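You operate a simulated robot arm through the tools that you are given. There is no shell and no other tool. Be economical: measure what you need, move in short steps, check, and stop when the job is done.

You are at the controls of a simulated robot arm. One attempt, no reset.

TASK
Close the bottom drawer on the gravity table. Then put two of the clods from the bottom shelf of the screen rack on the middle shelf of the screen rack. Do these in the order given.

It is judged by the outcome, as a careful person would: the job done as asked, and still so three seconds after it is handed in. It fails if anything else is knocked over, pushed out of place, dropped, spilled or broken.

THE ROBOT
A 6-joint arm with a two-finger gripper on a trunk, on a base that drives. Base frame: it is fixed to the floor where the robot stands at the start and does not move with it; the origin is under the middle of the robot, x ahead of it, y to its left, z up. Units: m, rad, N and s.
With the tool pointing down near the work surface it reaches from about 0.1 to 0.36 m from the robot's upright axis, wherever it stands. Its first joint turns from -2.007 to 2.007 rad. Places, roughly: bottom drawer on the gravity table [0.5, -0.1, 0.3]; clod [-2, -1.5, 0.25]; middle shelf of the screen rack [-2, -1.8, 0.6]. Payload 2.1 kg.
Tool frame: the origin (TCP) lies between the finger pads and is the grasp point; the fingertips stand 0.02 m ahead of it; z points along the fingers, y is the line along which they close. The gripper opens to 0.1 m. The gripper's body begins 0.063 m behind the TCP.
Orientation is that of the tool frame in the base frame, as a unit quaternion [x, y, z, w]. With the fingers straight down and closing along the base's y, the tool's x points along the base's -x, its y along +y and its z along -z.

THE INTERFACE
- The arm moves only by the tool nudge_tool. Its argument "targets" is a list of rows, each a list of 3 entries, a list of its own where there are three numbers: the turn, a rotation vector about the tool's x, y, z in units of 180 degrees (1.0 is 180 degrees), then the shift along the tool's x, y, z in units of 500 mm (1.0 is 500 mm), then the finger opening in m, from 0 to 0.1. In form: [[[wx, wy, wz], [dx, dy, dz], claw], ...]. A call has 1 to 12 rows; each row is the pose to reach, as a shift and turn from the pose commanded when the call began, along the tool's axes at that moment. A call with a number of a shift or a turn outside -1 to 1 is refused whole. Rows are played at 5 a second. More than 0.05 m and 0.15 rad between two rows, or a gripper value outside its range, and nothing of the call is played. Where a pose cannot be reached the arm comes as near as it can. A force on the tool above 40 N (or 10 N above the force at the start of the call, whichever is more), or a blocked arm, ends the call early, and 0.2 s more pass. Each finger travels about 0.153 m/s and halts on what it meets, pressing with about 36 N; the grip force reading is that of the motor and also rises with nothing between the fingers. The clock runs only during rows and for 0.2 s after the last one: add rows that repeat a pose to give the fingers time. It gives the time, the measured TCP pose, the force on the tool (base axes), the opening and the grip force at its end, in the units of the frame above (readings bear some noise), with the torque about the TCP (base axes, N m) and any sound that the robot's microphone picked up.
- Cameras (640 x 400 px; columns grow to the right, rows downward): "scene" is now at [-0.0041, 0.1097, 1.1243]; the picture's right is [-0.47, -0.88, 0.00], its down [-0.79, 0.42, -0.45] and it looks along [0.40, -0.21, -0.89] (base axes); focal length 257 px, centre (320, 200). "wrist" rides on the gripper at [0.07, -0.018, -0.099] in the tool frame; the picture's right is [0.26, 0.97, 0.00], its down [-0.75, 0.20, -0.63] and it looks along [-0.61, 0.16, 0.78] (tool axes); focal length 230 px, centre (320, 200). There is no depth. A picture from a camera that has moved, and an enlarged one, comes with that camera's place and axes in the base frame and with its lens.
- get_image(camera): a new picture of that camera. The clock stands still meanwhile.
- raise_lower(by): slides the trunk up (or, below 0, down) by that many m; the arm and the scene camera ride with it, the base frame stays. It gives what a move gives, with no picture.
- steer(legs): drives the robot by 1 to 6 legs, each [ahead, turn to the left] in m and rad, along the robot's own axes; the way and the turn of a leg run together, so that a leg with both is an arc; at most 1.5 m and 3.142 rad a leg. The arm and the cameras ride along, it lands a little off, and it stops where it bumps. It gives what a move gives.
- head_to(pan, tilt): turns the head with the scene camera to pan (to the left, within 2.705 rad either way) and tilt (down, from -0.506 to 1.204), counted from straight ahead of the robot. It gives what a move gives.
- enlarge(camera, box): a new picture of the part [left, top, right, bottom] of that camera's present view, enlarged. The clock stands still meanwhile.
- job_done(): hands the job in; it is judged then, once.

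Go step by step. Nothing tells you exact positions but the pictures and the camera data: compare them with the known pose of the tool, close in by small moves and look again before you grip or let go. The budget is 165 turns and 112 pictures, counting those below and the enlarged ones. Unless the task says otherwise, let go and move clear before handing in, and close with one line.

The tools are called after "Emit:" by a JSON object that holds its "fn" and its "kwargs". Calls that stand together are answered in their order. nudge_tool: Moves the arm, as the interface text tells. Its arguments: {"type":"object","properties":{"targets":{"type":"array","items":{"type":"array"}}},"required":["targets"]} The other tools are called the same way: raise_lower (by) slides the trunk up or down; steer (legs) drives the base; head_to (pan, tilt) turns the head that bears the scene camera; get_image (camera) takes a picture; enlarge (camera, box) takes an enlarged picture of a part of a camera's view; job_done () hands the job in.

At the start:

```text
time: 0.0
position: [0.3462, -0.0361, 0.5336]
tool_rot: [0.0, 1.0, 0.0, 0.0]
ft_force: [-0.2, -1.1, -0.1]
moment: [0.0, 0.01, -0.01]
gripper_width: 0.0998
finger_force: 0.1
trunk travel left (down, up): [-0.35, 0.64]
robot x, y, heading: [0.0013, -0.0019, -0.0]
head pan, tilt: [-0.49, 1.098]
```

scene: 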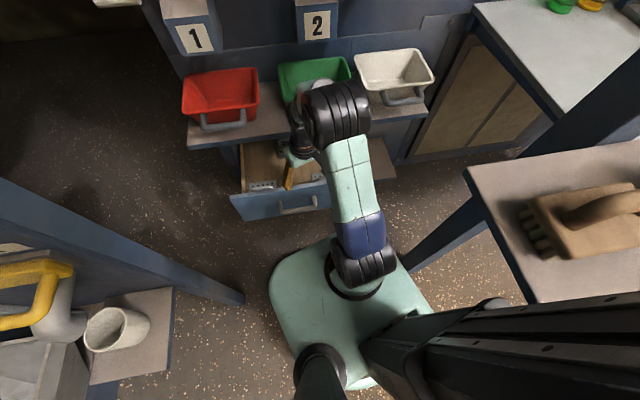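
wrist: 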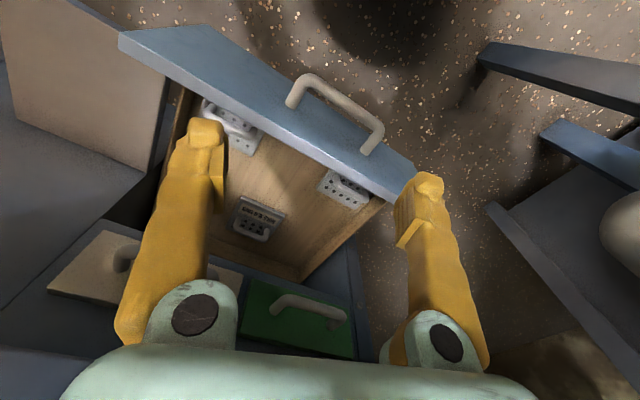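

The bottom drawer stands open towards the robot, below the gripper. I'll enlarge both views to find its front and handle.

Emit:
{"fn": "enlarge", "kwargs": {"camera": "scene", "box": [180, 60, 440, 222]}}

Emit:
{"fn": "get_image", "kwargs": {"camera": "wrist"}}

```text
2.46 times, centred on (310, 141) of scene
camera zoom: at [-0.0041, 0.1097, 1.1243], right [-0.47, -0.88, 0.0], down [-0.79, 0.42, -0.45], along [0.4, -0.21, -0.89], focal length 632 px, centre (345, 345)
```

zoom: 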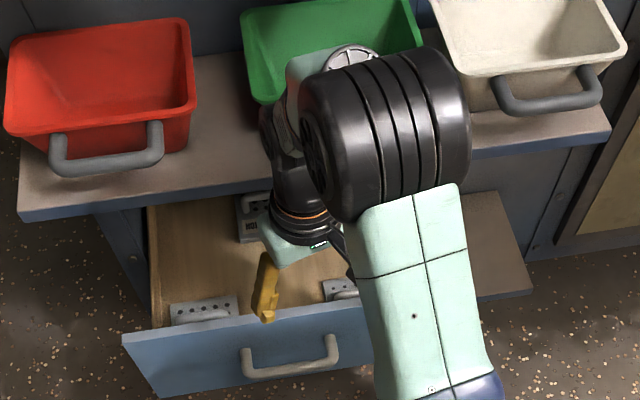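

```text
108 pictures are left
camera wrist: at [0.2754, -0.054, 0.6322], right [-0.26, 0.97, 0.0], down [0.75, 0.2, 0.63], along [0.61, 0.16, -0.78], focal length 230 px, centre (320, 200)
```

wrist: 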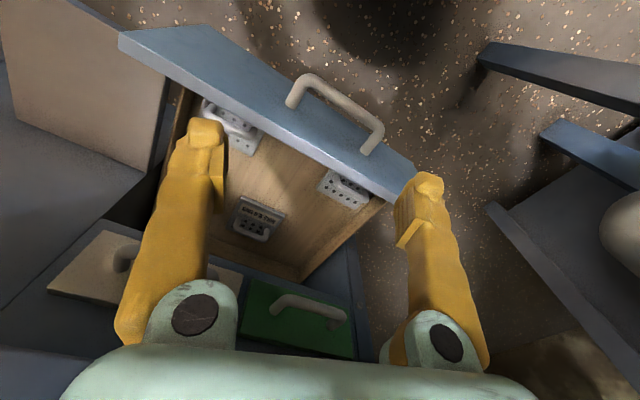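

The drawer front is turned about 19° from square to me, with its handle near (0.37, 0, 0.28). Before turning the base I'll look round for obstacles.

Emit:
{"fn": "head_to", "kwargs": {"pan": -0.3, "tilt": 0.6}}

Emit:
{"fn": "get_image", "kwargs": {"camera": "scene"}}

Emit:
{"fn": "head_to", "kwargs": {"pan": -1.6, "tilt": 0.7}}

Emit:
{"fn": "get_image", "kwargs": {"camera": "scene"}}

Emit:
{"fn": "head_to", "kwargs": {"pan": -2.6, "tilt": 0.6}}

Emit:
{"fn": "get_image", "kwargs": {"camera": "scene"}}

Emit:
{"fn": "head_to", "kwargs": {"pan": 1.2, "tilt": 0.7}}

Emit:
{"fn": "get_image", "kwargs": {"camera": "scene"}}

Emit:
{"fn": "head_to", "kwargs": {"pan": 2.5, "tilt": 0.7}}

Emit:
{"fn": "get_image", "kwargs": {"camera": "scene"}}

```text
time: 0.9
position: [0.3456, -0.0356, 0.5347]
tool_rot: [0.0, 1.0, -0.001, 0.001]
ft_force: [0.3, 0.2, -0.4]
moment: [-0.01, 0.02, 0.01]
gripper_width: 0.0998
finger_force: 0.1
trunk travel left (down, up): [-0.35, 0.64]
robot x, y, heading: [-0.0029, 0.0017, 0.004]
head pan, tilt: [-0.3, 0.6]
```

```text
107 pictures are left
camera scene: at [0.0245, 0.1133, 1.1628], right [-0.3, -0.96, 0.0], down [-0.54, 0.17, -0.82], along [0.79, -0.24, -0.57], focal length 257 px, centre (320, 200)
```

scene: 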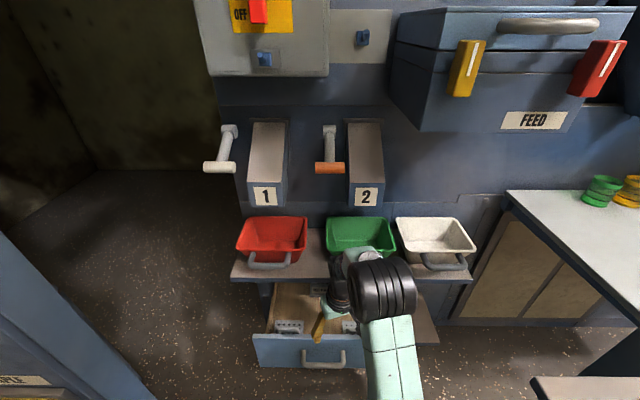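

```text
time: 2.4
position: [0.3455, -0.0348, 0.5346]
tool_rot: [0.0, 1.0, 0.0, 0.001]
ft_force: [-0.7, -0.4, -0.1]
moment: [0.01, -0.02, 0.01]
gripper_width: 0.0996
finger_force: 0.0
trunk travel left (down, up): [-0.35, 0.64]
robot x, y, heading: [-0.0004, -0.0006, -0.0]
head pan, tilt: [-1.6, 0.7]
```

```text
106 pictures are left
camera scene: at [-0.0623, 0.0545, 1.1542], right [-1.0, 0.03, 0.0], down [0.02, 0.64, -0.77], along [-0.02, -0.76, -0.64], focal length 257 px, centre (320, 200)
```

scene: 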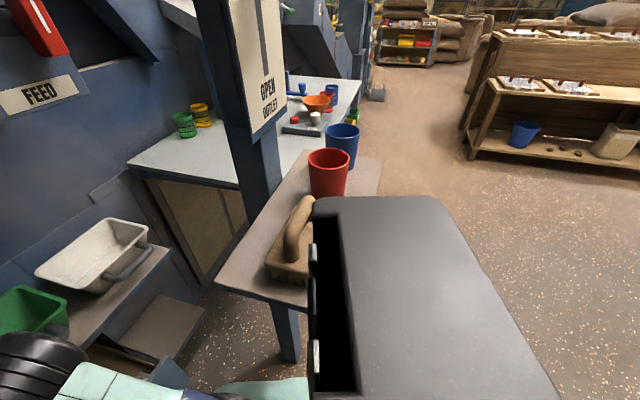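

```text
time: 3.7
position: [0.3454, -0.0362, 0.5331]
tool_rot: [0.0, 1.0, 0.0, 0.0]
ft_force: [-0.4, 0.6, 0.2]
moment: [-0.04, 0.04, -0.03]
gripper_width: 0.1002
finger_force: 0.1
trunk travel left (down, up): [-0.35, 0.64]
robot x, y, heading: [0.0003, -0.0022, -0.002]
head pan, tilt: [-2.601, 0.6]
```

```text
105 pictures are left
camera scene: at [-0.1356, 0.0939, 1.1629], right [-0.52, 0.86, 0.0], down [0.48, 0.29, -0.83], along [-0.71, -0.43, -0.56], focal length 257 px, centre (320, 200)
```

scene: 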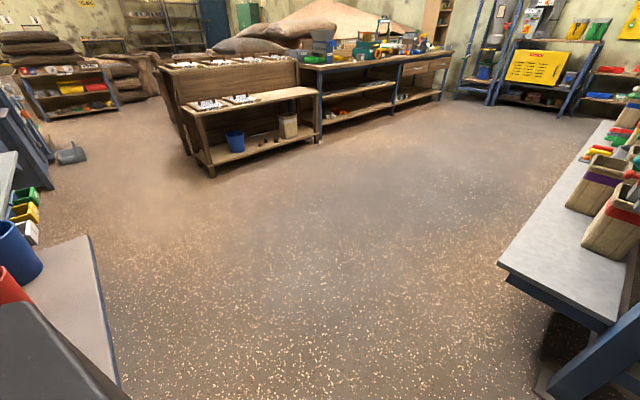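

```text
time: 6.8
position: [0.3459, -0.0354, 0.5335]
tool_rot: [0.0, 1.0, 0.0, 0.0]
ft_force: [-1.0, -0.1, -0.6]
moment: [0.01, 0.01, -0.03]
gripper_width: 0.1
finger_force: 0.0
trunk travel left (down, up): [-0.35, 0.64]
robot x, y, heading: [0.003, -0.0016, 0.005]
head pan, tilt: [1.201, 0.7]
```

```text
104 pictures are left
camera scene: at [-0.0291, 0.2187, 1.1542], right [0.93, -0.36, 0.0], down [-0.23, -0.6, -0.76], along [0.28, 0.71, -0.64], focal length 257 px, centre (320, 200)
```

scene: 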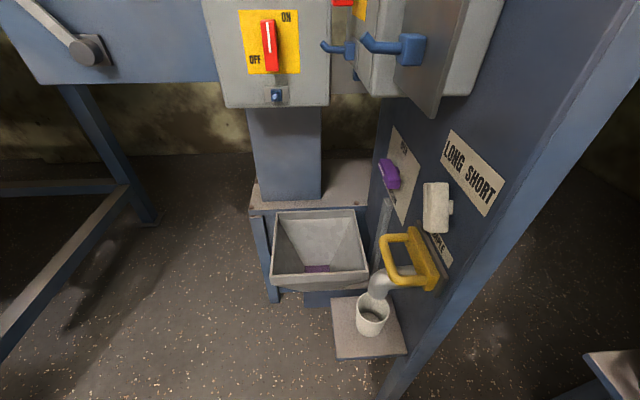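

```text
time: 8.3
position: [0.3461, -0.0359, 0.5332]
tool_rot: [0.0, 1.0, 0.001, 0.0]
ft_force: [0.7, 0.3, 0.3]
moment: [-0.02, -0.03, -0.04]
gripper_width: 0.0999
finger_force: 0.2
trunk travel left (down, up): [-0.35, 0.64]
robot x, y, heading: [0.0006, -0.0018, -0.002]
head pan, tilt: [2.499, 0.7]
```

```text
103 pictures are left
camera scene: at [-0.1279, 0.1904, 1.1542], right [0.6, 0.8, 0.0], down [0.52, -0.39, -0.76], along [-0.61, 0.46, -0.64], focal length 257 px, centre (320, 200)
```

scene: 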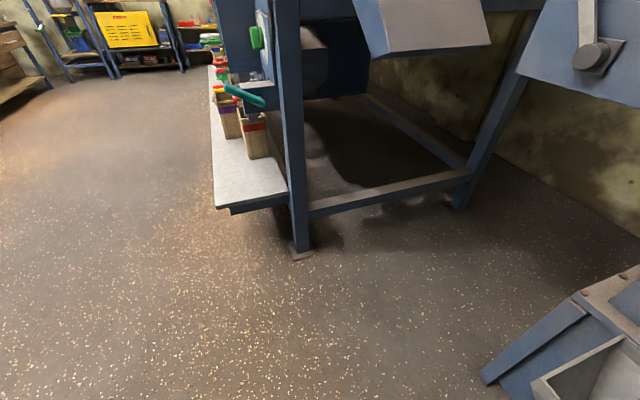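

Behind me is clear and the rack with the clods is further back to the right. I'll back off, line up with the drawer's axis, and look again.

Emit:
{"fn": "steer", "kwargs": {"legs": [[-0.15, 0], [0, -0.72], [-0.3, 0], [0, 0.39]]}}

Emit:
{"fn": "head_to", "kwargs": {"pan": 0, "tilt": 0.7}}

Emit:
{"fn": "get_image", "kwargs": {"camera": "scene"}}

Emit:
{"fn": "get_image", "kwargs": {"camera": "wrist"}}

```text
time: 10.8
position: [0.1637, -0.1549, 0.5342]
tool_rot: [0.178, 0.984, -0.001, -0.001]
ft_force: [0.0, -0.6, -0.3]
moment: [-0.04, -0.01, -0.03]
gripper_width: 0.1002
finger_force: 0.0
trunk travel left (down, up): [-0.35, 0.64]
robot x, y, heading: [-0.1484, 0.004, -0.355]
head pan, tilt: [2.499, 0.7]
stopped in leg 2: the robot was blocked; the commanded pose is now the measured one
```

```text
time: 13.1
position: [0.1631, -0.1546, 0.5346]
tool_rot: [0.178, 0.984, 0.0, 0.0]
ft_force: [-0.4, -0.2, 0.1]
moment: [0.01, 0.01, -0.01]
gripper_width: 0.1
finger_force: 0.1
trunk travel left (down, up): [-0.35, 0.64]
robot x, y, heading: [-0.1445, 0.0005, -0.361]
head pan, tilt: [0.0, 0.7]
```

```text
102 pictures are left
camera scene: at [-0.0679, 0.1405, 1.1528], right [-0.35, -0.94, 0.02], down [-0.61, 0.21, -0.76], along [0.71, -0.28, -0.64], focal length 257 px, centre (320, 200)
```

scene: 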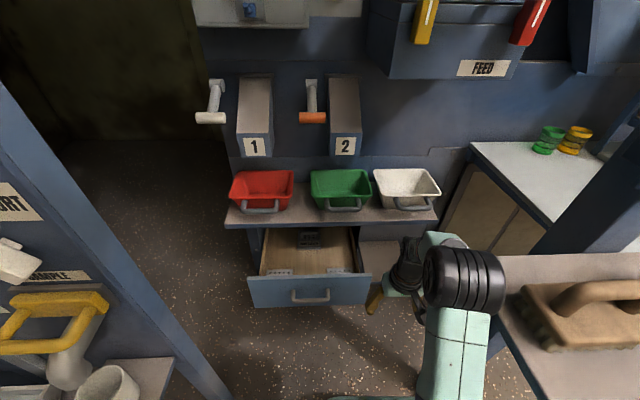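

```text
101 pictures are left
camera wrist: at [0.0911, -0.1474, 0.6331], right [0.1, 1.0, 0.0], down [0.77, -0.08, 0.63], along [0.63, -0.06, -0.78], focal length 230 px, centre (320, 200)
```

wrist: 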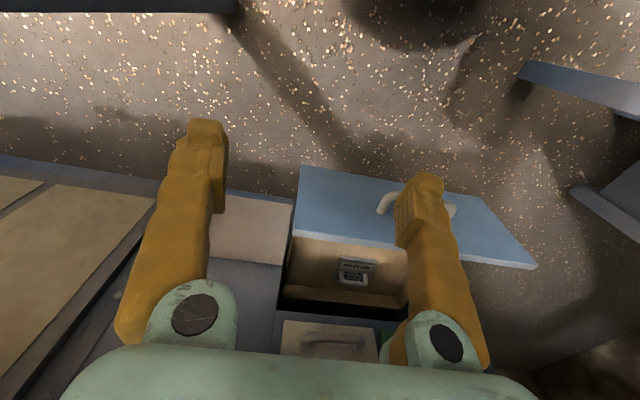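

The turn was blocked by the right-hand side shelf, with nothing moved. The heading already matches the drawer's axis to within a degree or so, so I'll ease off and back away, then push with the tool offset to the left.

Emit:
{"fn": "steer", "kwargs": {"legs": [[0, 0.08], [-0.3, 0], [0, -0.06]]}}

Emit:
{"fn": "get_image", "kwargs": {"camera": "scene"}}

```text
time: 16.0
position: [-0.1267, -0.0688, 0.5329]
tool_rot: [0.17, 0.985, 0.003, 0.001]
ft_force: [-0.7, -0.1, 0.5]
moment: [0.04, 0.01, 0.01]
gripper_width: 0.1002
finger_force: 0.1
trunk travel left (down, up): [-0.35, 0.64]
robot x, y, heading: [-0.438, 0.0839, -0.34]
head pan, tilt: [0.0, 0.7]
```

```text
100 pictures are left
camera scene: at [-0.3687, 0.2071, 1.1542], right [-0.34, -0.94, 0.0], down [-0.61, 0.22, -0.76], along [0.72, -0.26, -0.64], focal length 257 px, centre (320, 200)
```

scene: 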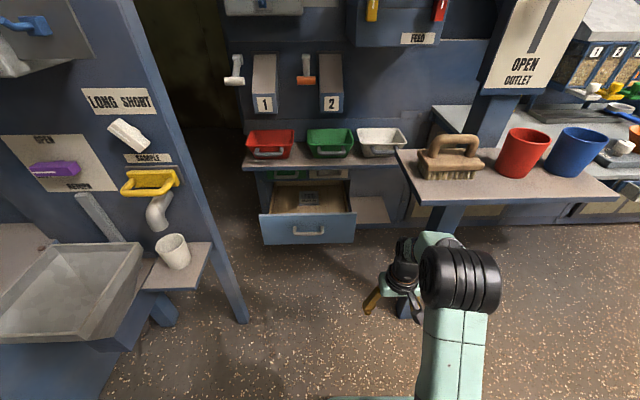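

The views agree that the drawer front centre is about (0.375, -0.006), its top at z 0.43 and the handle at 0.38. The shelf above, at z 0.65, overhangs it, so I'll swing the tool to horizontal with closed fingers and push beneath the shelf.

Emit:
{"fn": "nudge_tool", "kwargs": {"targets": [[[0, -0.045, 0], [-0.02, 0, 0], 0.0], [[0, -0.09, 0], [-0.04, 0, 0], 0.0], [[0, -0.135, 0], [-0.06, 0, 0], 0.0], [[0, -0.18, 0], [-0.08, 0, 0], 0.0], [[0, -0.225, 0], [-0.1, 0, 0], 0.0], [[0, -0.27, 0], [-0.12, 0, 0], 0.0], [[0, -0.315, 0], [-0.14, 0, 0], 0.0], [[0, -0.36, 0], [-0.16, 0, 0], 0.0], [[0, -0.405, 0], [-0.18, 0, 0], 0.0], [[0, -0.45, 0], [-0.2, 0, 0], 0.0], [[0, -0.495, 0], [-0.2, 0, 0], 0.0], [[0, -0.5, 0], [-0.2, 0, 0], 0.0]]}}

Emit:
{"fn": "get_image", "kwargs": {"camera": "scene"}}

```text
time: 18.6
position: [-0.0326, -0.1024, 0.5325]
tool_rot: [0.122, 0.696, -0.118, 0.698]
ft_force: [-0.1, -0.1, 1.3]
moment: [0.02, 0.03, 0.01]
gripper_width: 0.0
finger_force: 29.1
out of reach, approached as far as the arm can: row 4
trunk travel left (down, up): [-0.35, 0.64]
robot x, y, heading: [-0.4405, 0.0858, -0.346]
head pan, tilt: [0.0, 0.7]
```

```text
99 pictures are left
camera scene: at [-0.3687, 0.2071, 1.1542], right [-0.34, -0.94, 0.0], down [-0.61, 0.22, -0.76], along [0.72, -0.26, -0.64], focal length 257 px, centre (320, 200)
```

scene: 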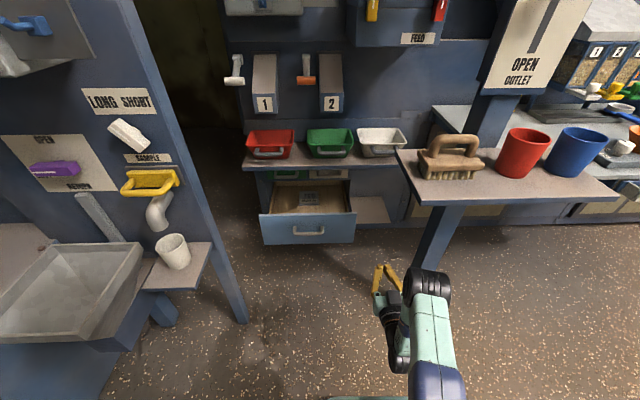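

The tool is now horizontal with the fingers closed. I'll shift the base about 0.1 m left and 0.24 m ahead, which lines the fingertips up with the face just right of the handle, clear of the post and the brush shelf.

Emit:
{"fn": "steer", "kwargs": {"legs": [[0, 0.4], [0.26, 0], [0, -0.4]]}}

Emit:
{"fn": "get_image", "kwargs": {"camera": "scene"}}

Emit:
{"fn": "get_image", "kwargs": {"camera": "wrist"}}

```text
time: 22.9
position: [0.2262, -0.0946, 0.5324]
tool_rot: [0.128, 0.696, -0.122, 0.696]
ft_force: [0.2, 0.0, -0.5]
moment: [0.02, -0.01, 0.0]
gripper_width: 0.0001
finger_force: 29.0
trunk travel left (down, up): [-0.35, 0.64]
robot x, y, heading: [-0.1765, 0.0933, -0.354]
head pan, tilt: [0.0, 0.7]
```

```text
98 pictures are left
camera scene: at [-0.1058, 0.2198, 1.1542], right [-0.35, -0.94, 0.0], down [-0.6, 0.22, -0.76], along [0.72, -0.27, -0.64], focal length 257 px, centre (320, 200)
```

scene: 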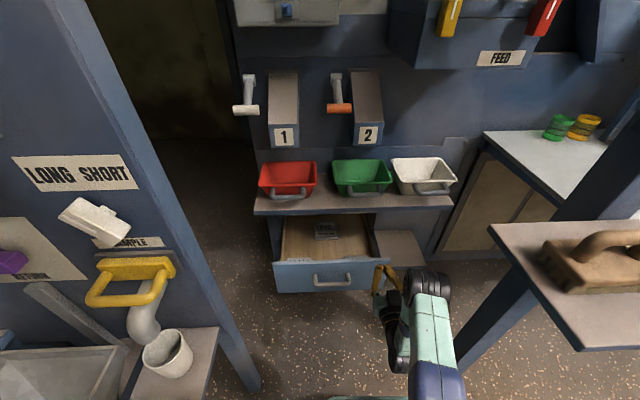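

```text
97 pictures are left
camera wrist: at [0.1264, -0.0763, 0.4631], right [0.34, 0.91, -0.25], down [-0.52, 0.4, 0.75], along [0.78, -0.12, 0.61], focal length 230 px, centre (320, 200)
```

wrist: 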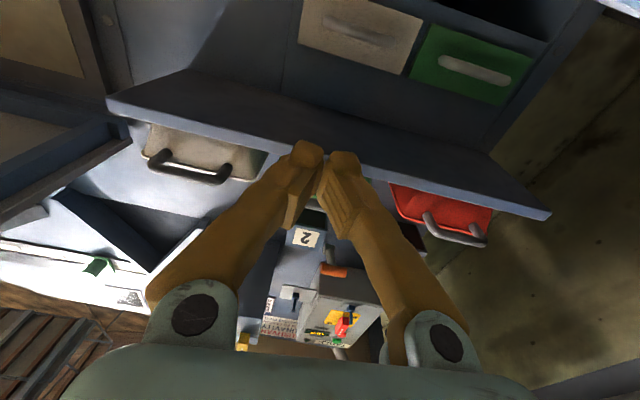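

The fingertips are in front of the face, right of the handle and about 9 cm short of it; the face spans roughly z 0.25–0.44. I'll lower the trunk so the tips meet it near z 0.36.

Emit:
{"fn": "raise_lower", "kwargs": {"by": -0.17}}

Emit:
{"fn": "steer", "kwargs": {"legs": [[0.06, 0]]}}

Emit:
{"fn": "get_image", "kwargs": {"camera": "scene"}}

Emit:
{"fn": "get_image", "kwargs": {"camera": "wrist"}}

```text
time: 24.8
position: [0.2259, -0.0946, 0.3631]
tool_rot: [0.128, 0.696, -0.124, 0.696]
ft_force: [-0.2, 0.0, -0.1]
moment: [-0.06, -0.03, 0.02]
gripper_width: 0.0
finger_force: 29.6
trunk travel left (down, up): [-0.18, 0.81]
robot x, y, heading: [-0.1786, 0.0991, -0.358]
head pan, tilt: [0.0, 0.7]
```

```text
time: 25.8
position: [0.2834, -0.116, 0.3635]
tool_rot: [0.129, 0.696, -0.123, 0.696]
ft_force: [0.8, 0.0, -0.5]
moment: [-0.01, 0.03, -0.02]
gripper_width: 0.0
finger_force: 29.9
trunk travel left (down, up): [-0.18, 0.81]
robot x, y, heading: [-0.1247, 0.0762, -0.356]
head pan, tilt: [0.0, 0.7]
```

```text
96 pictures are left
camera scene: at [-0.0499, 0.199, 0.9842], right [-0.35, -0.94, 0.0], down [-0.6, 0.22, -0.76], along [0.72, -0.27, -0.64], focal length 257 px, centre (320, 200)
```

scene: 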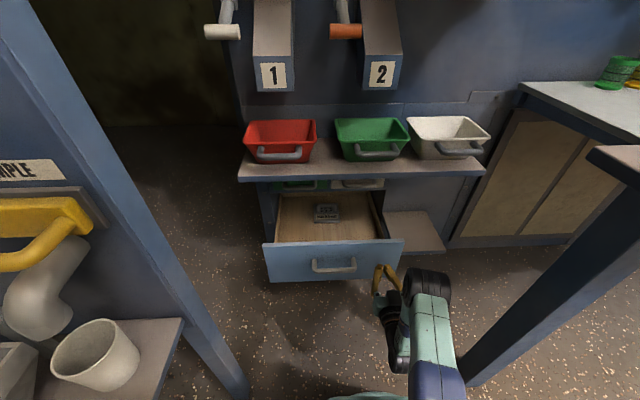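

```text
95 pictures are left
camera wrist: at [0.1823, -0.0972, 0.2931], right [0.34, 0.91, -0.25], down [-0.52, 0.4, 0.75], along [0.78, -0.12, 0.61], focal length 230 px, centre (320, 200)
```

wrist: 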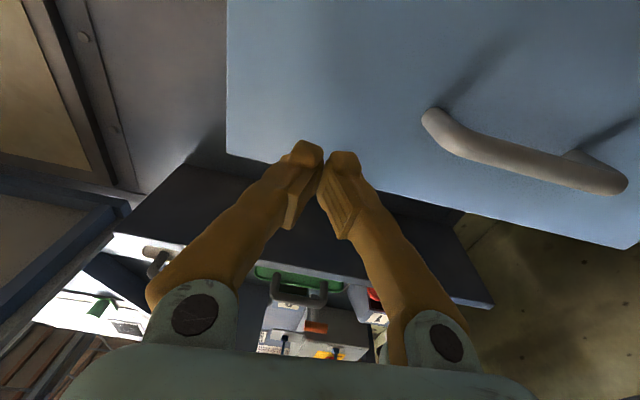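

The tips will meet the drawer face below its top edge and clear of the handle. I'll drive forward to push.

Emit:
{"fn": "steer", "kwargs": {"legs": [[0.12, 0]]}}

Emit:
{"fn": "get_image", "kwargs": {"camera": "scene"}}

Emit:
{"fn": "get_image", "kwargs": {"camera": "wrist"}}

```text
time: 27.0
position: [0.3916, -0.1569, 0.3621]
tool_rot: [0.129, 0.695, -0.124, 0.696]
ft_force: [0.4, -0.5, 0.0]
moment: [0.03, 0.01, 0.01]
gripper_width: 0.0001
finger_force: 29.3
trunk travel left (down, up): [-0.18, 0.81]
robot x, y, heading: [-0.0116, 0.0341, -0.357]
head pan, tilt: [0.0, 0.7]
```

```text
94 pictures are left
camera scene: at [0.0604, 0.1578, 0.9842], right [-0.35, -0.94, 0.0], down [-0.6, 0.23, -0.76], along [0.72, -0.27, -0.64], focal length 257 px, centre (320, 200)
```

scene: 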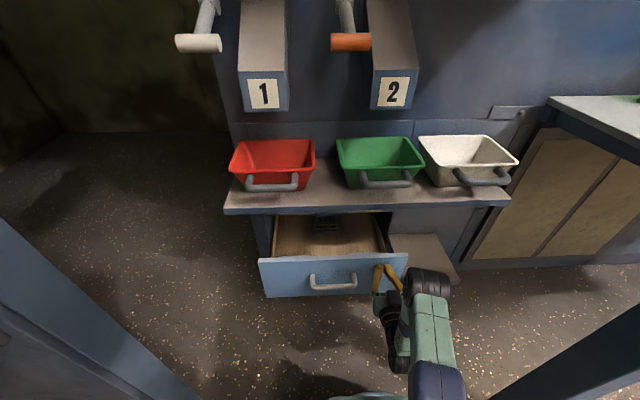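

```text
93 pictures are left
camera wrist: at [0.2919, -0.1389, 0.2931], right [0.34, 0.91, -0.25], down [-0.52, 0.4, 0.75], along [0.78, -0.12, 0.61], focal length 230 px, centre (320, 200)
```

wrist: 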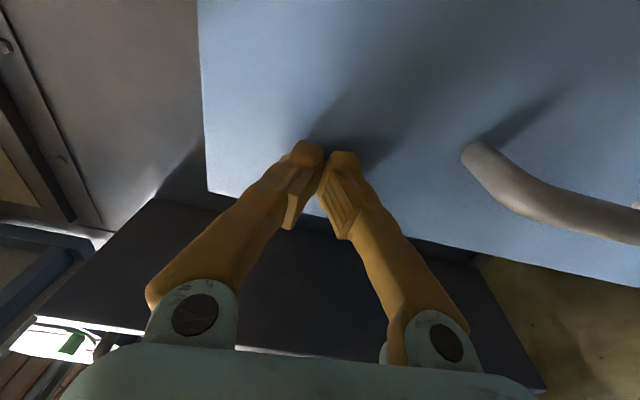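

The shadow shows the tips just about at the face. I'll continue pushing.

Emit:
{"fn": "steer", "kwargs": {"legs": [[0.08, 0]]}}

Emit:
{"fn": "get_image", "kwargs": {"camera": "scene"}}

Emit:
{"fn": "get_image", "kwargs": {"camera": "wrist"}}

```text
time: 28.1
position: [0.4674, -0.1852, 0.3628]
tool_rot: [0.128, 0.695, -0.124, 0.696]
ft_force: [-0.6, 0.4, 0.0]
moment: [0.02, 0.03, 0.0]
gripper_width: 0.0001
finger_force: 29.5
trunk travel left (down, up): [-0.18, 0.81]
robot x, y, heading: [0.0664, 0.0073, -0.356]
head pan, tilt: [0.0, 0.7]
```

```text
92 pictures are left
camera scene: at [0.1359, 0.1295, 0.9842], right [-0.35, -0.94, 0.0], down [-0.6, 0.23, -0.76], along [0.72, -0.27, -0.64], focal length 257 px, centre (320, 200)
```

scene: 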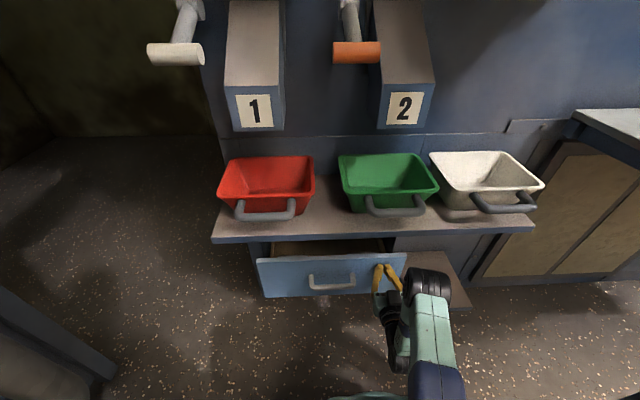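

```text
91 pictures are left
camera wrist: at [0.3675, -0.1672, 0.2931], right [0.34, 0.91, -0.25], down [-0.52, 0.4, 0.75], along [0.78, -0.12, 0.61], focal length 230 px, centre (320, 200)
```

wrist: 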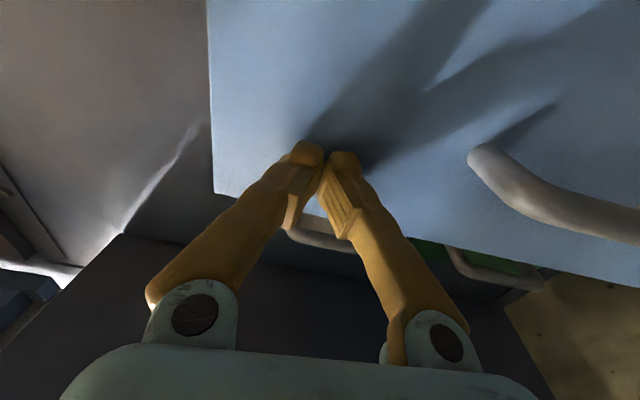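

The drawer is moving in. I'll keep going in short steps.

Emit:
{"fn": "steer", "kwargs": {"legs": [[0.07, 0]]}}

Emit:
{"fn": "get_image", "kwargs": {"camera": "scene"}}

Emit:
{"fn": "get_image", "kwargs": {"camera": "wrist"}}

```text
time: 29.1
position: [0.5338, -0.2104, 0.3634]
tool_rot: [0.128, 0.695, -0.124, 0.696]
ft_force: [-0.3, -0.8, 0.2]
moment: [0.0, 0.0, 0.0]
gripper_width: 0.0
finger_force: 29.4
trunk travel left (down, up): [-0.18, 0.81]
robot x, y, heading: [0.1302, -0.018, -0.36]
head pan, tilt: [0.0, 0.7]
```

```text
90 pictures are left
camera scene: at [0.2016, 0.105, 0.9842], right [-0.35, -0.94, 0.0], down [-0.6, 0.23, -0.76], along [0.72, -0.27, -0.64], focal length 257 px, centre (320, 200)
```

scene: 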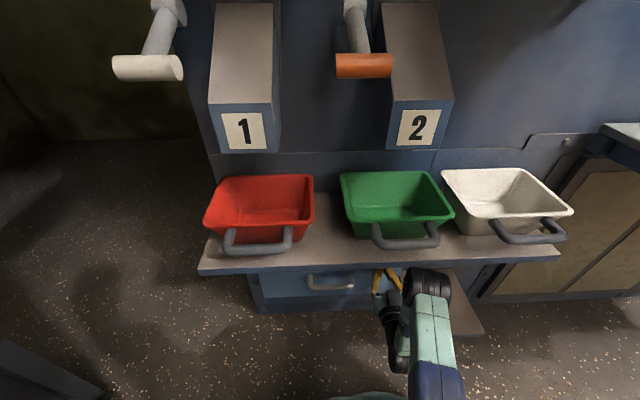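

```text
89 pictures are left
camera wrist: at [0.4333, -0.1917, 0.2931], right [0.34, 0.91, -0.25], down [-0.52, 0.4, 0.75], along [0.78, -0.12, 0.61], focal length 230 px, centre (320, 200)
```

wrist: 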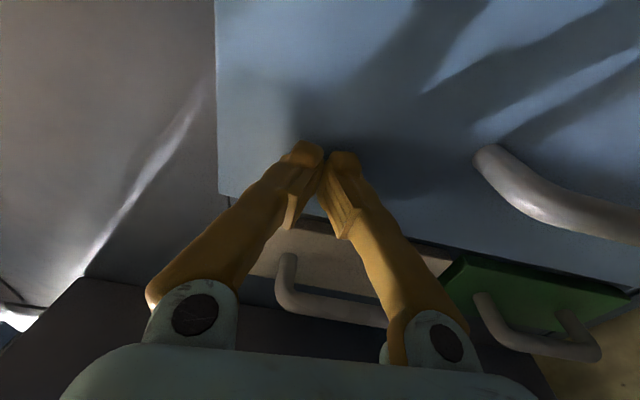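

Nearly closed: the drawer face is approaching the faces of the drawers above it. Next is a smaller step.

Emit:
{"fn": "steer", "kwargs": {"legs": [[0.04, 0]]}}

Emit:
{"fn": "get_image", "kwargs": {"camera": "wrist"}}

Emit:
{"fn": "get_image", "kwargs": {"camera": "scene"}}

```text
time: 29.9
position: [0.5478, -0.2157, 0.3647]
tool_rot: [0.13, 0.695, -0.123, 0.696]
ft_force: [-18.8, 7.4, 9.8]
moment: [0.03, -0.19, 0.17]
gripper_width: 0.0001
finger_force: 29.5
trunk travel left (down, up): [-0.18, 0.81]
robot x, y, heading: [0.1519, -0.0248, -0.358]
head pan, tilt: [0.0, 0.7]
stopped in leg 1: the force on the tool passed its limit at 158 N (the readings are from after the stop); the commanded pose is now the measured one
```

```text
88 pictures are left
camera wrist: at [0.4483, -0.1965, 0.2939], right [0.34, 0.91, -0.25], down [-0.52, 0.4, 0.75], along [0.78, -0.13, 0.61], focal length 230 px, centre (320, 200)
```

wrist: 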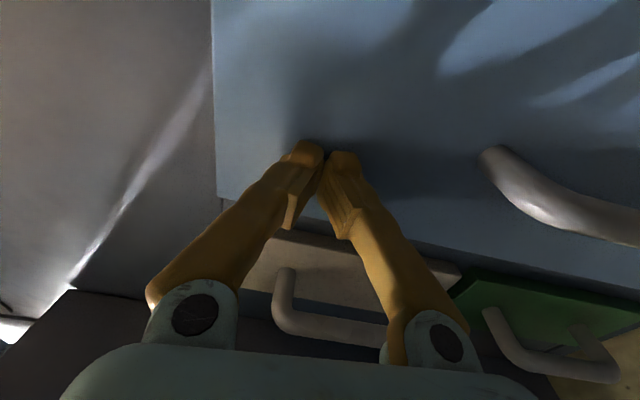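

```text
87 pictures are left
camera scene: at [0.218, 0.0989, 0.9843], right [-0.35, -0.94, 0.0], down [-0.6, 0.23, -0.77], along [0.72, -0.27, -0.64], focal length 257 px, centre (320, 200)
```

scene: 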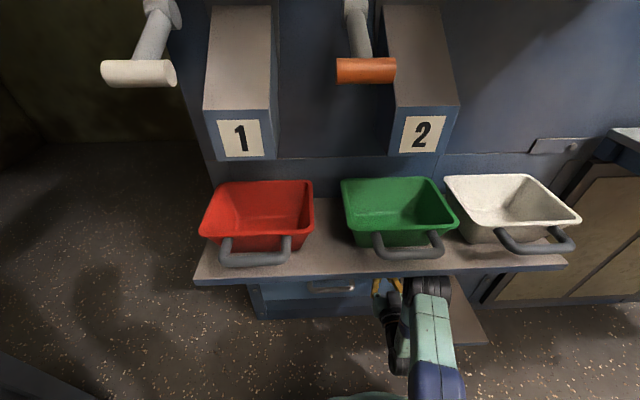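

A strong stop suggests the drawer is home. I'll back off and check that it's flush.

Emit:
{"fn": "steer", "kwargs": {"legs": [[-0.25, 0]]}}

Emit:
{"fn": "head_to", "kwargs": {"pan": 0, "tilt": 0.5}}

Emit:
{"fn": "get_image", "kwargs": {"camera": "wrist"}}

Emit:
{"fn": "get_image", "kwargs": {"camera": "scene"}}

```text
time: 31.8
position: [0.313, -0.1279, 0.3622]
tool_rot: [0.13, 0.697, -0.122, 0.694]
ft_force: [-2.0, 0.8, -0.4]
moment: [-0.04, -0.06, 0.0]
gripper_width: 0.0002
finger_force: 29.7
trunk travel left (down, up): [-0.18, 0.81]
robot x, y, heading: [-0.0871, 0.0594, -0.358]
head pan, tilt: [0.0, 0.7]
```

```text
time: 32.5
position: [0.3137, -0.1266, 0.3621]
tool_rot: [0.131, 0.697, -0.124, 0.694]
ft_force: [0.5, -0.1, -0.8]
moment: [-0.04, -0.02, 0.0]
gripper_width: 0.0002
finger_force: 30.3
trunk travel left (down, up): [-0.18, 0.81]
robot x, y, heading: [-0.0897, 0.0666, -0.362]
head pan, tilt: [0.0, 0.499]
```

```text
86 pictures are left
camera wrist: at [0.2134, -0.1087, 0.2925], right [0.34, 0.91, -0.25], down [-0.52, 0.4, 0.76], along [0.79, -0.13, 0.61], focal length 230 px, centre (320, 200)
```

wrist: 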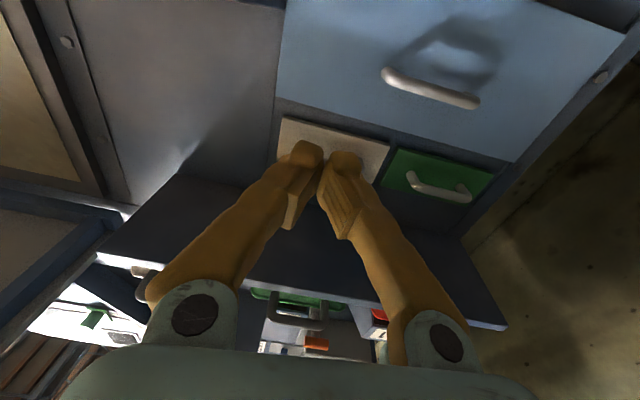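

```text
85 pictures are left
camera scene: at [-0.009, 0.1839, 1.0019], right [-0.35, -0.94, 0.0], down [-0.45, 0.17, -0.88], along [0.82, -0.31, -0.48], focal length 257 px, centre (320, 200)
```

scene: 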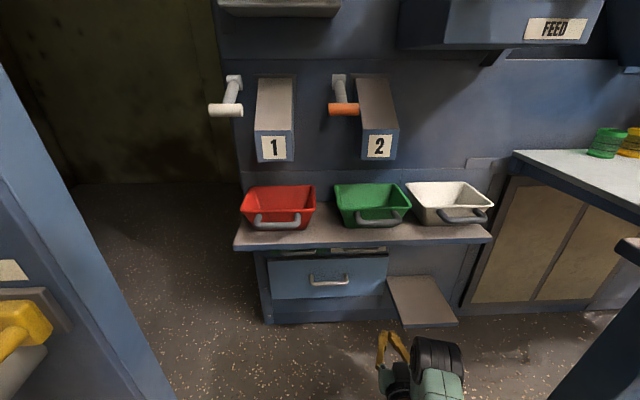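

Emit:
{"fn": "enlarge", "kwargs": {"camera": "scene", "box": [225, 200, 465, 350]}}

Emit:
{"fn": "enlarge", "kwargs": {"camera": "wrist", "box": [250, 0, 640, 240]}}

```text
2.67 times, centred on (345, 275) of scene
camera zoom: at [-0.009, 0.1839, 1.0019], right [-0.35, -0.94, 0.0], down [-0.45, 0.17, -0.88], along [0.82, -0.31, -0.48], focal length 685 px, centre (253, 0)
```

zoom: 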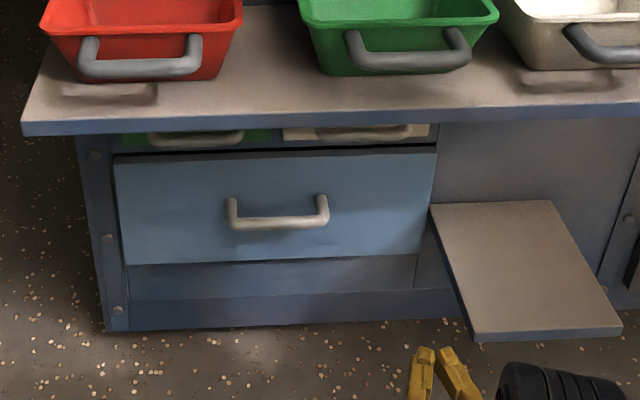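

```text
1.64 times, centred on (445, 120) of wrist
camera zoom: at [0.2134, -0.1087, 0.2925], right [0.34, 0.91, -0.25], down [-0.52, 0.4, 0.76], along [0.79, -0.13, 0.61], focal length 378 px, centre (115, 331)
```

zoom: 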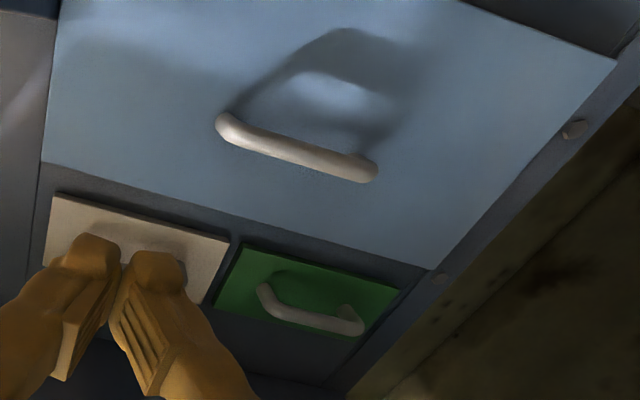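

The drawer is shut and flush with its frame. Now I'll drive towards the screen rack behind me to the right.

Emit:
{"fn": "steer", "kwargs": {"legs": [[-0.28, 0], [0, -1.9], [0.5, 0]]}}

Emit:
{"fn": "head_to", "kwargs": {"pan": 0, "tilt": 0.5}}

Emit:
{"fn": "get_image", "kwargs": {"camera": "scene"}}

```text
time: 41.5
position: [-0.9793, -0.5374, 0.3613]
tool_rot: [0.643, 0.299, -0.636, 0.304]
ft_force: [0.1, -0.2, -1.3]
moment: [0.0, -0.01, 0.01]
gripper_width: 0.0
finger_force: 29.5
trunk travel left (down, up): [-0.18, 0.81]
robot x, y, heading: [-0.6668, -0.2179, -2.26]
head pan, tilt: [0.0, 0.499]
```

```text
time: 42.1
position: [-0.9782, -0.5375, 0.3621]
tool_rot: [0.643, 0.298, -0.637, 0.302]
ft_force: [0.0, -0.5, -0.1]
moment: [-0.02, 0.03, 0.01]
gripper_width: 0.0
finger_force: 29.9
trunk travel left (down, up): [-0.18, 0.81]
robot x, y, heading: [-0.6679, -0.2193, -2.262]
head pan, tilt: [0.0, 0.499]
```

```text
82 pictures are left
camera scene: at [-0.5793, -0.3338, 1.0019], right [-0.77, 0.64, 0.0], down [0.3, 0.37, -0.88], along [-0.56, -0.68, -0.48], focal length 257 px, centre (320, 200)
```

scene: 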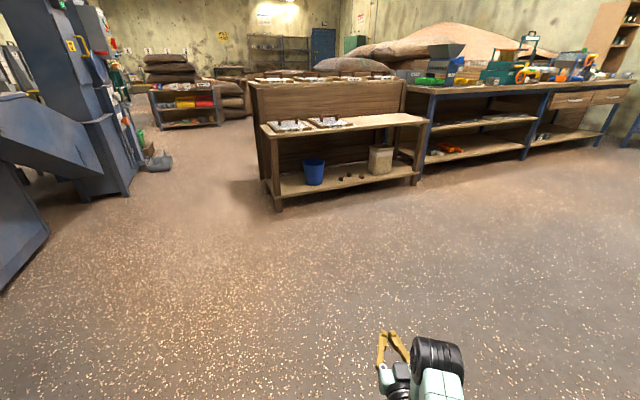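

Emit:
{"fn": "enlarge", "kwargs": {"camera": "scene", "box": [230, 60, 450, 220]}}

```text
2.50 times, centred on (340, 140) of scene
camera zoom: at [-0.5793, -0.3338, 1.0019], right [-0.77, 0.64, 0.0], down [0.3, 0.37, -0.88], along [-0.56, -0.68, -0.48], focal length 642 px, centre (270, 350)
```

zoom: 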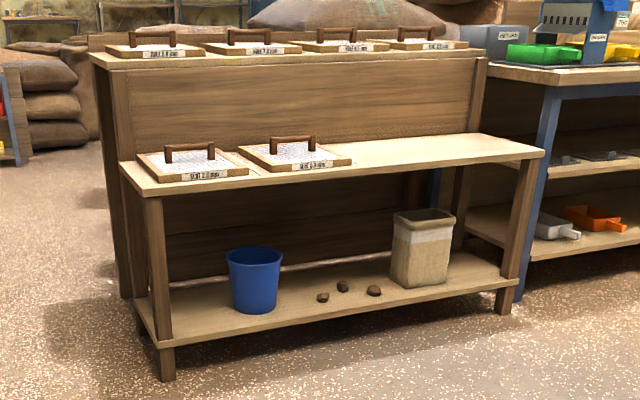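

Three clods lie on the bottom shelf, near (-1.91, -1.59, 0.22), and the middle shelf is free to the right of its two screens. I'll roll the tool half a turn so the wrist camera sits on top, and drive closer, square to the rack (heading about -1.99).

Emit:
{"fn": "nudge_tool", "kwargs": {"targets": [[[0, 0, 0.045], [0, 0, 0], 0.0], [[0, 0, 0.09], [0, 0, 0], 0.0], [[0, 0, 0.135], [0, 0, 0], 0.0], [[0, 0, 0.18], [0, 0, 0], 0.0], [[0, 0, 0.225], [0, 0, 0], 0.0], [[0, 0, 0.27], [0, 0, 0], 0.0], [[0, 0, 0.315], [0, 0, 0], 0.0], [[0, 0, 0.36], [0, 0, 0], 0.0], [[0, 0, 0.405], [0, 0, 0], 0.0], [[0, 0, 0.45], [0, 0, 0], 0.0], [[0, 0, 0.495], [0, 0, 0], 0.0], [[0, 0, 0.5], [0, 0, 0], 0.0]]}}

Emit:
{"fn": "nudge_tool", "kwargs": {"targets": [[[0, 0, 0.045], [0, 0, 0], 0.0], [[0, 0, 0.09], [0, 0, 0], 0.0], [[0, 0, 0.135], [0, 0, 0], 0.0], [[0, 0, 0.18], [0, 0, 0], 0.0], [[0, 0, 0.225], [0, 0, 0], 0.0], [[0, 0, 0.27], [0, 0, 0], 0.0], [[0, 0, 0.315], [0, 0, 0], 0.0], [[0, 0, 0.36], [0, 0, 0], 0.0], [[0, 0, 0.405], [0, 0, 0], 0.0], [[0, 0, 0.45], [0, 0, 0], 0.0], [[0, 0, 0.495], [0, 0, 0], 0.0], [[0, 0, 0.5], [0, 0, 0], 0.0]]}}

Emit:
{"fn": "steer", "kwargs": {"legs": [[0, -0.283], [1.2, 0], [0, 0.557]]}}

Emit:
{"fn": "get_image", "kwargs": {"camera": "scene"}}

Emit:
{"fn": "get_image", "kwargs": {"camera": "wrist"}}

```text
time: 44.8
position: [-0.9794, -0.5379, 0.3623]
tool_rot: [0.666, -0.243, -0.236, 0.664]
ft_force: [-0.2, -0.4, -0.2]
moment: [0.01, -0.05, -0.01]
gripper_width: 0.0
finger_force: 29.5
trunk travel left (down, up): [-0.18, 0.81]
robot x, y, heading: [-0.6661, -0.2204, -2.262]
head pan, tilt: [0.0, 0.499]
```

```text
time: 47.4
position: [-0.9796, -0.5251, 0.3616]
tool_rot: [-0.301, 0.641, -0.303, -0.637]
ft_force: [0.2, -0.3, -0.9]
moment: [-0.02, -0.02, 0.01]
gripper_width: 0.0003
finger_force: 29.2
out of reach, approached as far as the arm can: row 11, 12
trunk travel left (down, up): [-0.18, 0.81]
robot x, y, heading: [-0.6686, -0.2188, -2.263]
head pan, tilt: [0.0, 0.499]
```

```text
time: 55.9
position: [-1.8819, -1.2702, 0.3627]
tool_rot: [-0.385, 0.595, -0.386, -0.59]
ft_force: [-0.2, -0.4, -1.0]
moment: [0.03, -0.01, -0.02]
gripper_width: 0.0001
finger_force: 29.4
trunk travel left (down, up): [-0.18, 0.81]
robot x, y, heading: [-1.6617, -0.8916, -1.995]
head pan, tilt: [0.0, 0.499]
```

```text
80 pictures are left
camera scene: at [-1.5472, -0.9777, 1.0019], right [-0.91, 0.41, 0.0], down [0.2, 0.44, -0.88], along [-0.36, -0.8, -0.48], focal length 257 px, centre (320, 200)
```

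scene: 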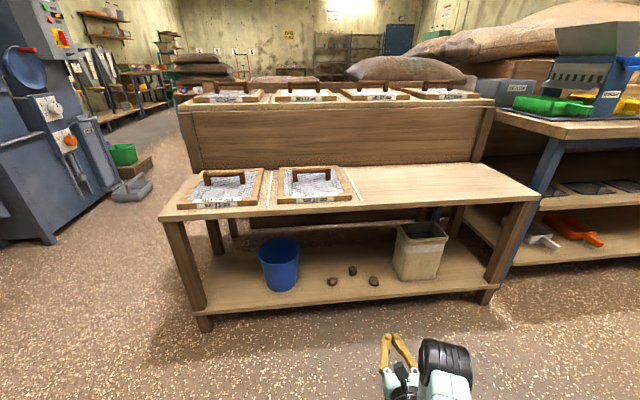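

```text
79 pictures are left
camera wrist: at [-1.8258, -1.1867, 0.432], right [-0.89, 0.39, 0.25], down [0.08, 0.66, -0.75], along [-0.46, -0.64, -0.61], focal length 230 px, centre (320, 200)
```

wrist: 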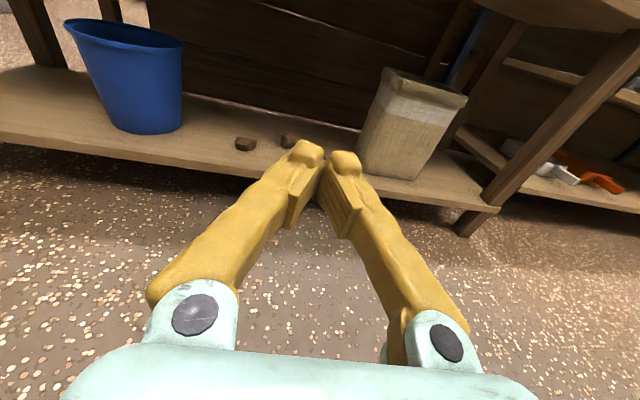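

Well aligned with the rack. I'll enlarge the view to measure the clods.

Emit:
{"fn": "enlarge", "kwargs": {"camera": "scene", "box": [240, 200, 480, 350]}}

Emit:
{"fn": "enlarge", "kwargs": {"camera": "wrist", "box": [120, 60, 440, 260]}}

```text
2.67 times, centred on (360, 275) of scene
camera zoom: at [-1.5472, -0.9777, 1.0019], right [-0.91, 0.41, 0.0], down [0.2, 0.44, -0.88], along [-0.36, -0.8, -0.48], focal length 685 px, centre (213, 0)
```

zoom: 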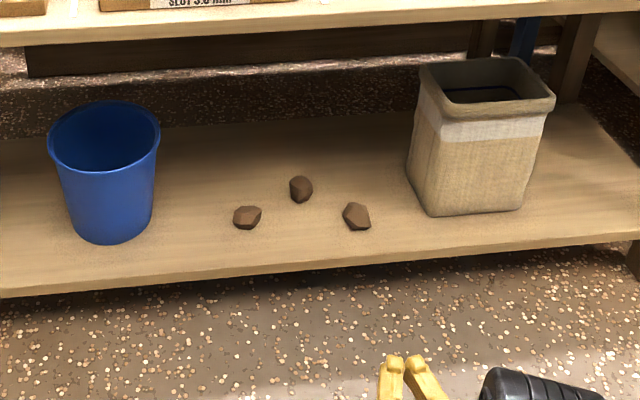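

```text
2.00 times, centred on (280, 160) of wrist
camera zoom: at [-1.8258, -1.1867, 0.432], right [-0.89, 0.39, 0.25], down [0.08, 0.66, -0.75], along [-0.46, -0.64, -0.61], focal length 460 px, centre (400, 280)
```

zoom: 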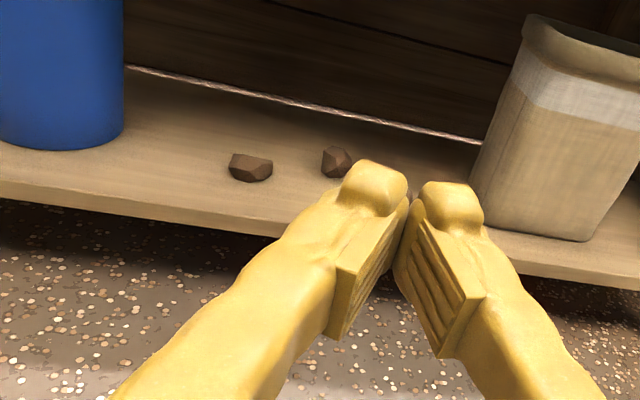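

Relative to the robot, clod A is 0.83 m ahead and 0.085 m left, clod B 0.90 and -0.01, clod C 0.84 and -0.09, all at z ≈ 0.16. The middle shelf is at z ≈ 0.60. I'll pitch the tool about 25° down, shift left to clod A's line, open the gripper and lower the trunk in the free space here.

Emit:
{"fn": "nudge_tool", "kwargs": {"targets": [[[0, -0.035, 0], [0, -0.05, 0], 0.08], [[0, -0.07, 0], [0, -0.1, 0], 0.08], [[0, -0.105, 0], [0, -0.15, 0], 0.08], [[0, -0.14, 0], [0, -0.2, 0], 0.08], [[0, -0.14, 0], [0, -0.26, 0], 0.08], [[0, -0.14, 0], [0, -0.26, 0], 0.08]]}}

Emit:
{"fn": "raise_lower", "kwargs": {"by": -0.17}}

Emit:
{"fn": "get_image", "kwargs": {"camera": "wrist"}}

Emit:
{"fn": "get_image", "kwargs": {"camera": "scene"}}

```text
time: 57.3
position: [-1.8559, -1.2336, 0.338]
tool_rot: [-0.462, 0.708, -0.293, -0.447]
ft_force: [-0.4, -0.2, 0.0]
moment: [0.0, 0.02, -0.02]
gripper_width: 0.08
finger_force: 0.0
out of reach, approached as far as the arm can: row 1, 2, 3, 4, 5, 6
trunk travel left (down, up): [-0.18, 0.81]
robot x, y, heading: [-1.6604, -0.8917, -1.995]
head pan, tilt: [0.0, 0.499]
```

```text
time: 59.2
position: [-1.8557, -1.2347, 0.1681]
tool_rot: [-0.462, 0.708, -0.293, -0.447]
ft_force: [-0.5, 0.4, 0.6]
moment: [-0.06, 0.0, -0.02]
gripper_width: 0.0801
finger_force: 0.0
trunk travel left (down, up): [-0.01, 0.98]
robot x, y, heading: [-1.6606, -0.894, -1.994]
head pan, tilt: [0.0, 0.499]
```

```text
76 pictures are left
camera wrist: at [-1.8163, -1.1867, 0.2734], right [-0.93, 0.29, 0.23], down [0.17, 0.9, -0.41], along [-0.32, -0.34, -0.88], focal length 230 px, centre (320, 200)
```

wrist: 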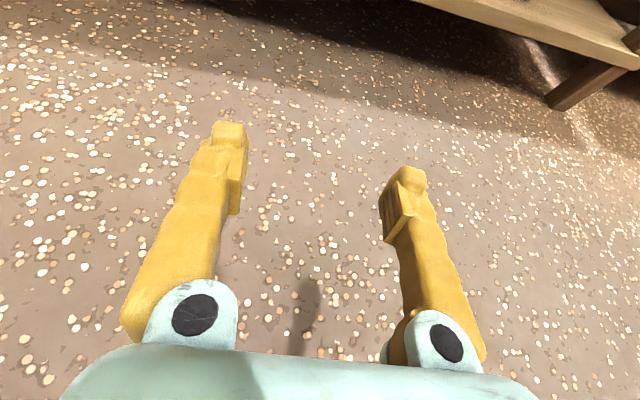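

```text
75 pictures are left
camera scene: at [-1.5472, -0.9777, 0.832], right [-0.91, 0.41, 0.0], down [0.2, 0.44, -0.88], along [-0.36, -0.8, -0.48], focal length 257 px, centre (320, 200)
```

scene: 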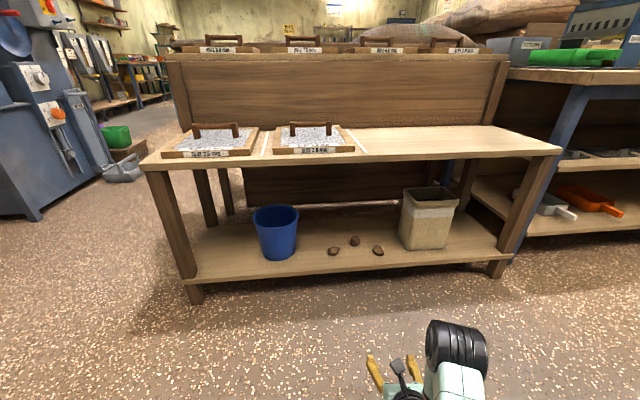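

The arm can't shift sideways in this roll, so I'll aim with the base. Turning 0.146 rad left brings clod A onto the gripper's line, and I'll drive part of the way in.

Emit:
{"fn": "steer", "kwargs": {"legs": [[0, 0.146], [0.28, 0]]}}

Emit:
{"fn": "get_image", "kwargs": {"camera": "wrist"}}

Emit:
{"fn": "get_image", "kwargs": {"camera": "scene"}}

```text
time: 61.8
position: [-1.8776, -1.525, 0.1685]
tool_rot: [-0.513, 0.672, -0.325, -0.424]
ft_force: [0.6, 0.2, -0.4]
moment: [0.02, -0.01, 0.02]
gripper_width: 0.0801
finger_force: 0.1
trunk travel left (down, up): [-0.01, 0.98]
robot x, y, heading: [-1.7356, -1.1576, -1.847]
head pan, tilt: [0.0, 0.499]
```

```text
74 pictures are left
camera wrist: at [-1.8454, -1.472, 0.2733], right [-0.96, 0.15, 0.23], down [0.04, 0.91, -0.41], along [-0.27, -0.38, -0.88], focal length 230 px, centre (320, 200)
```

wrist: 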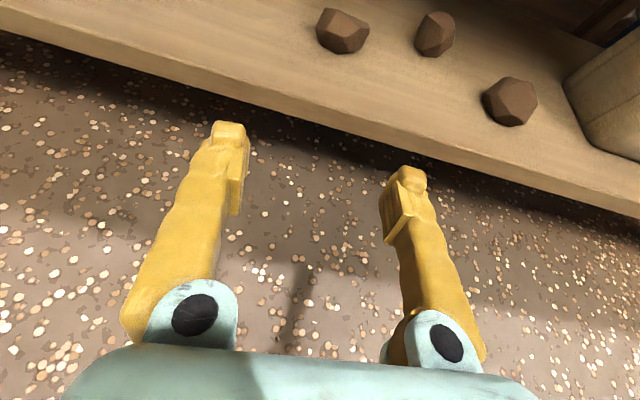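

```text
73 pictures are left
camera scene: at [-1.6103, -1.2257, 0.8319], right [-0.96, 0.27, 0.0], down [0.13, 0.46, -0.88], along [-0.24, -0.85, -0.48], focal length 257 px, centre (320, 200)
```

scene: 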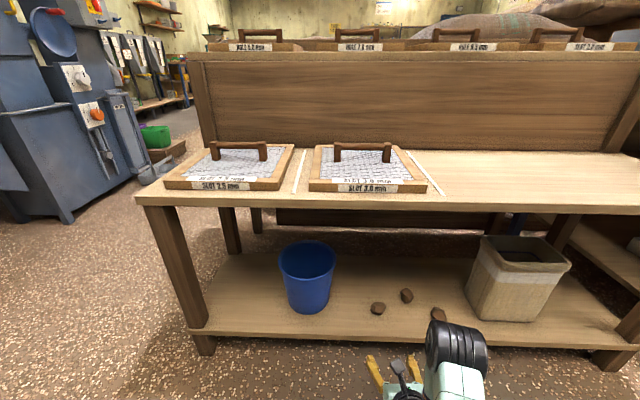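

The wrist view confirms clod A is dead ahead, 0.167 m from the grasp point. I'll raise 5 mm for clearance over the shelf edge and move in until the tips are near it.

Emit:
{"fn": "raise_lower", "kwargs": {"by": 0.006}}

Emit:
{"fn": "steer", "kwargs": {"legs": [[0.07, 0]]}}

Emit:
{"fn": "get_image", "kwargs": {"camera": "wrist"}}

Emit:
{"fn": "enlarge", "kwargs": {"camera": "scene", "box": [300, 250, 540, 400]}}

```text
time: 62.4
position: [-1.8784, -1.5253, 0.174]
tool_rot: [-0.513, 0.672, -0.325, -0.424]
ft_force: [-0.2, 0.6, 0.5]
moment: [-0.01, -0.02, -0.03]
gripper_width: 0.08
finger_force: 0.0
trunk travel left (down, up): [-0.016, 0.974]
robot x, y, heading: [-1.7398, -1.1563, -1.845]
head pan, tilt: [0.0, 0.499]
```

```text
time: 63.4
position: [-1.897, -1.5918, 0.174]
tool_rot: [-0.513, 0.672, -0.325, -0.424]
ft_force: [0.4, 0.2, -0.3]
moment: [0.01, -0.02, -0.01]
gripper_width: 0.0801
finger_force: 0.0
trunk travel left (down, up): [-0.016, 0.974]
robot x, y, heading: [-1.7537, -1.224, -1.843]
head pan, tilt: [0.0, 0.499]
```

```text
72 pictures are left
camera wrist: at [-1.8637, -1.5383, 0.2793], right [-0.96, 0.15, 0.23], down [0.04, 0.91, -0.41], along [-0.27, -0.38, -0.88], focal length 230 px, centre (320, 200)
```

wrist: 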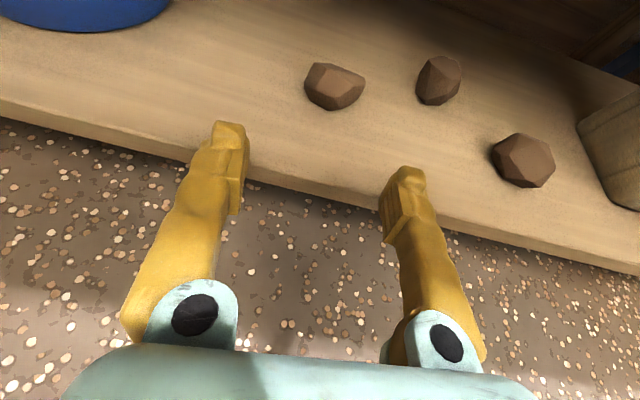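

```text
2.67 times, centred on (420, 325) of scene
camera zoom: at [-1.6287, -1.2918, 0.8379], right [-0.96, 0.27, 0.0], down [0.13, 0.46, -0.88], along [-0.24, -0.85, -0.48], focal length 685 px, centre (53, -133)
```

zoom: 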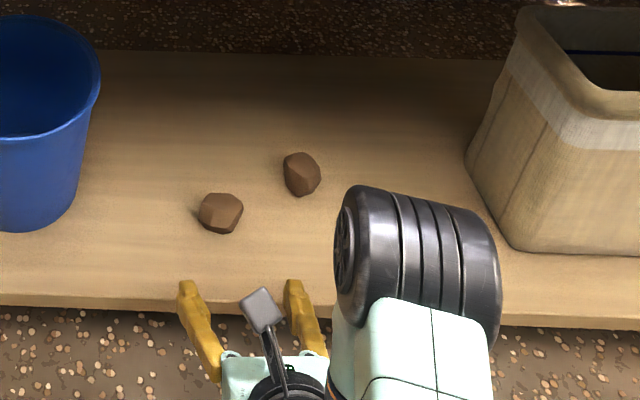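

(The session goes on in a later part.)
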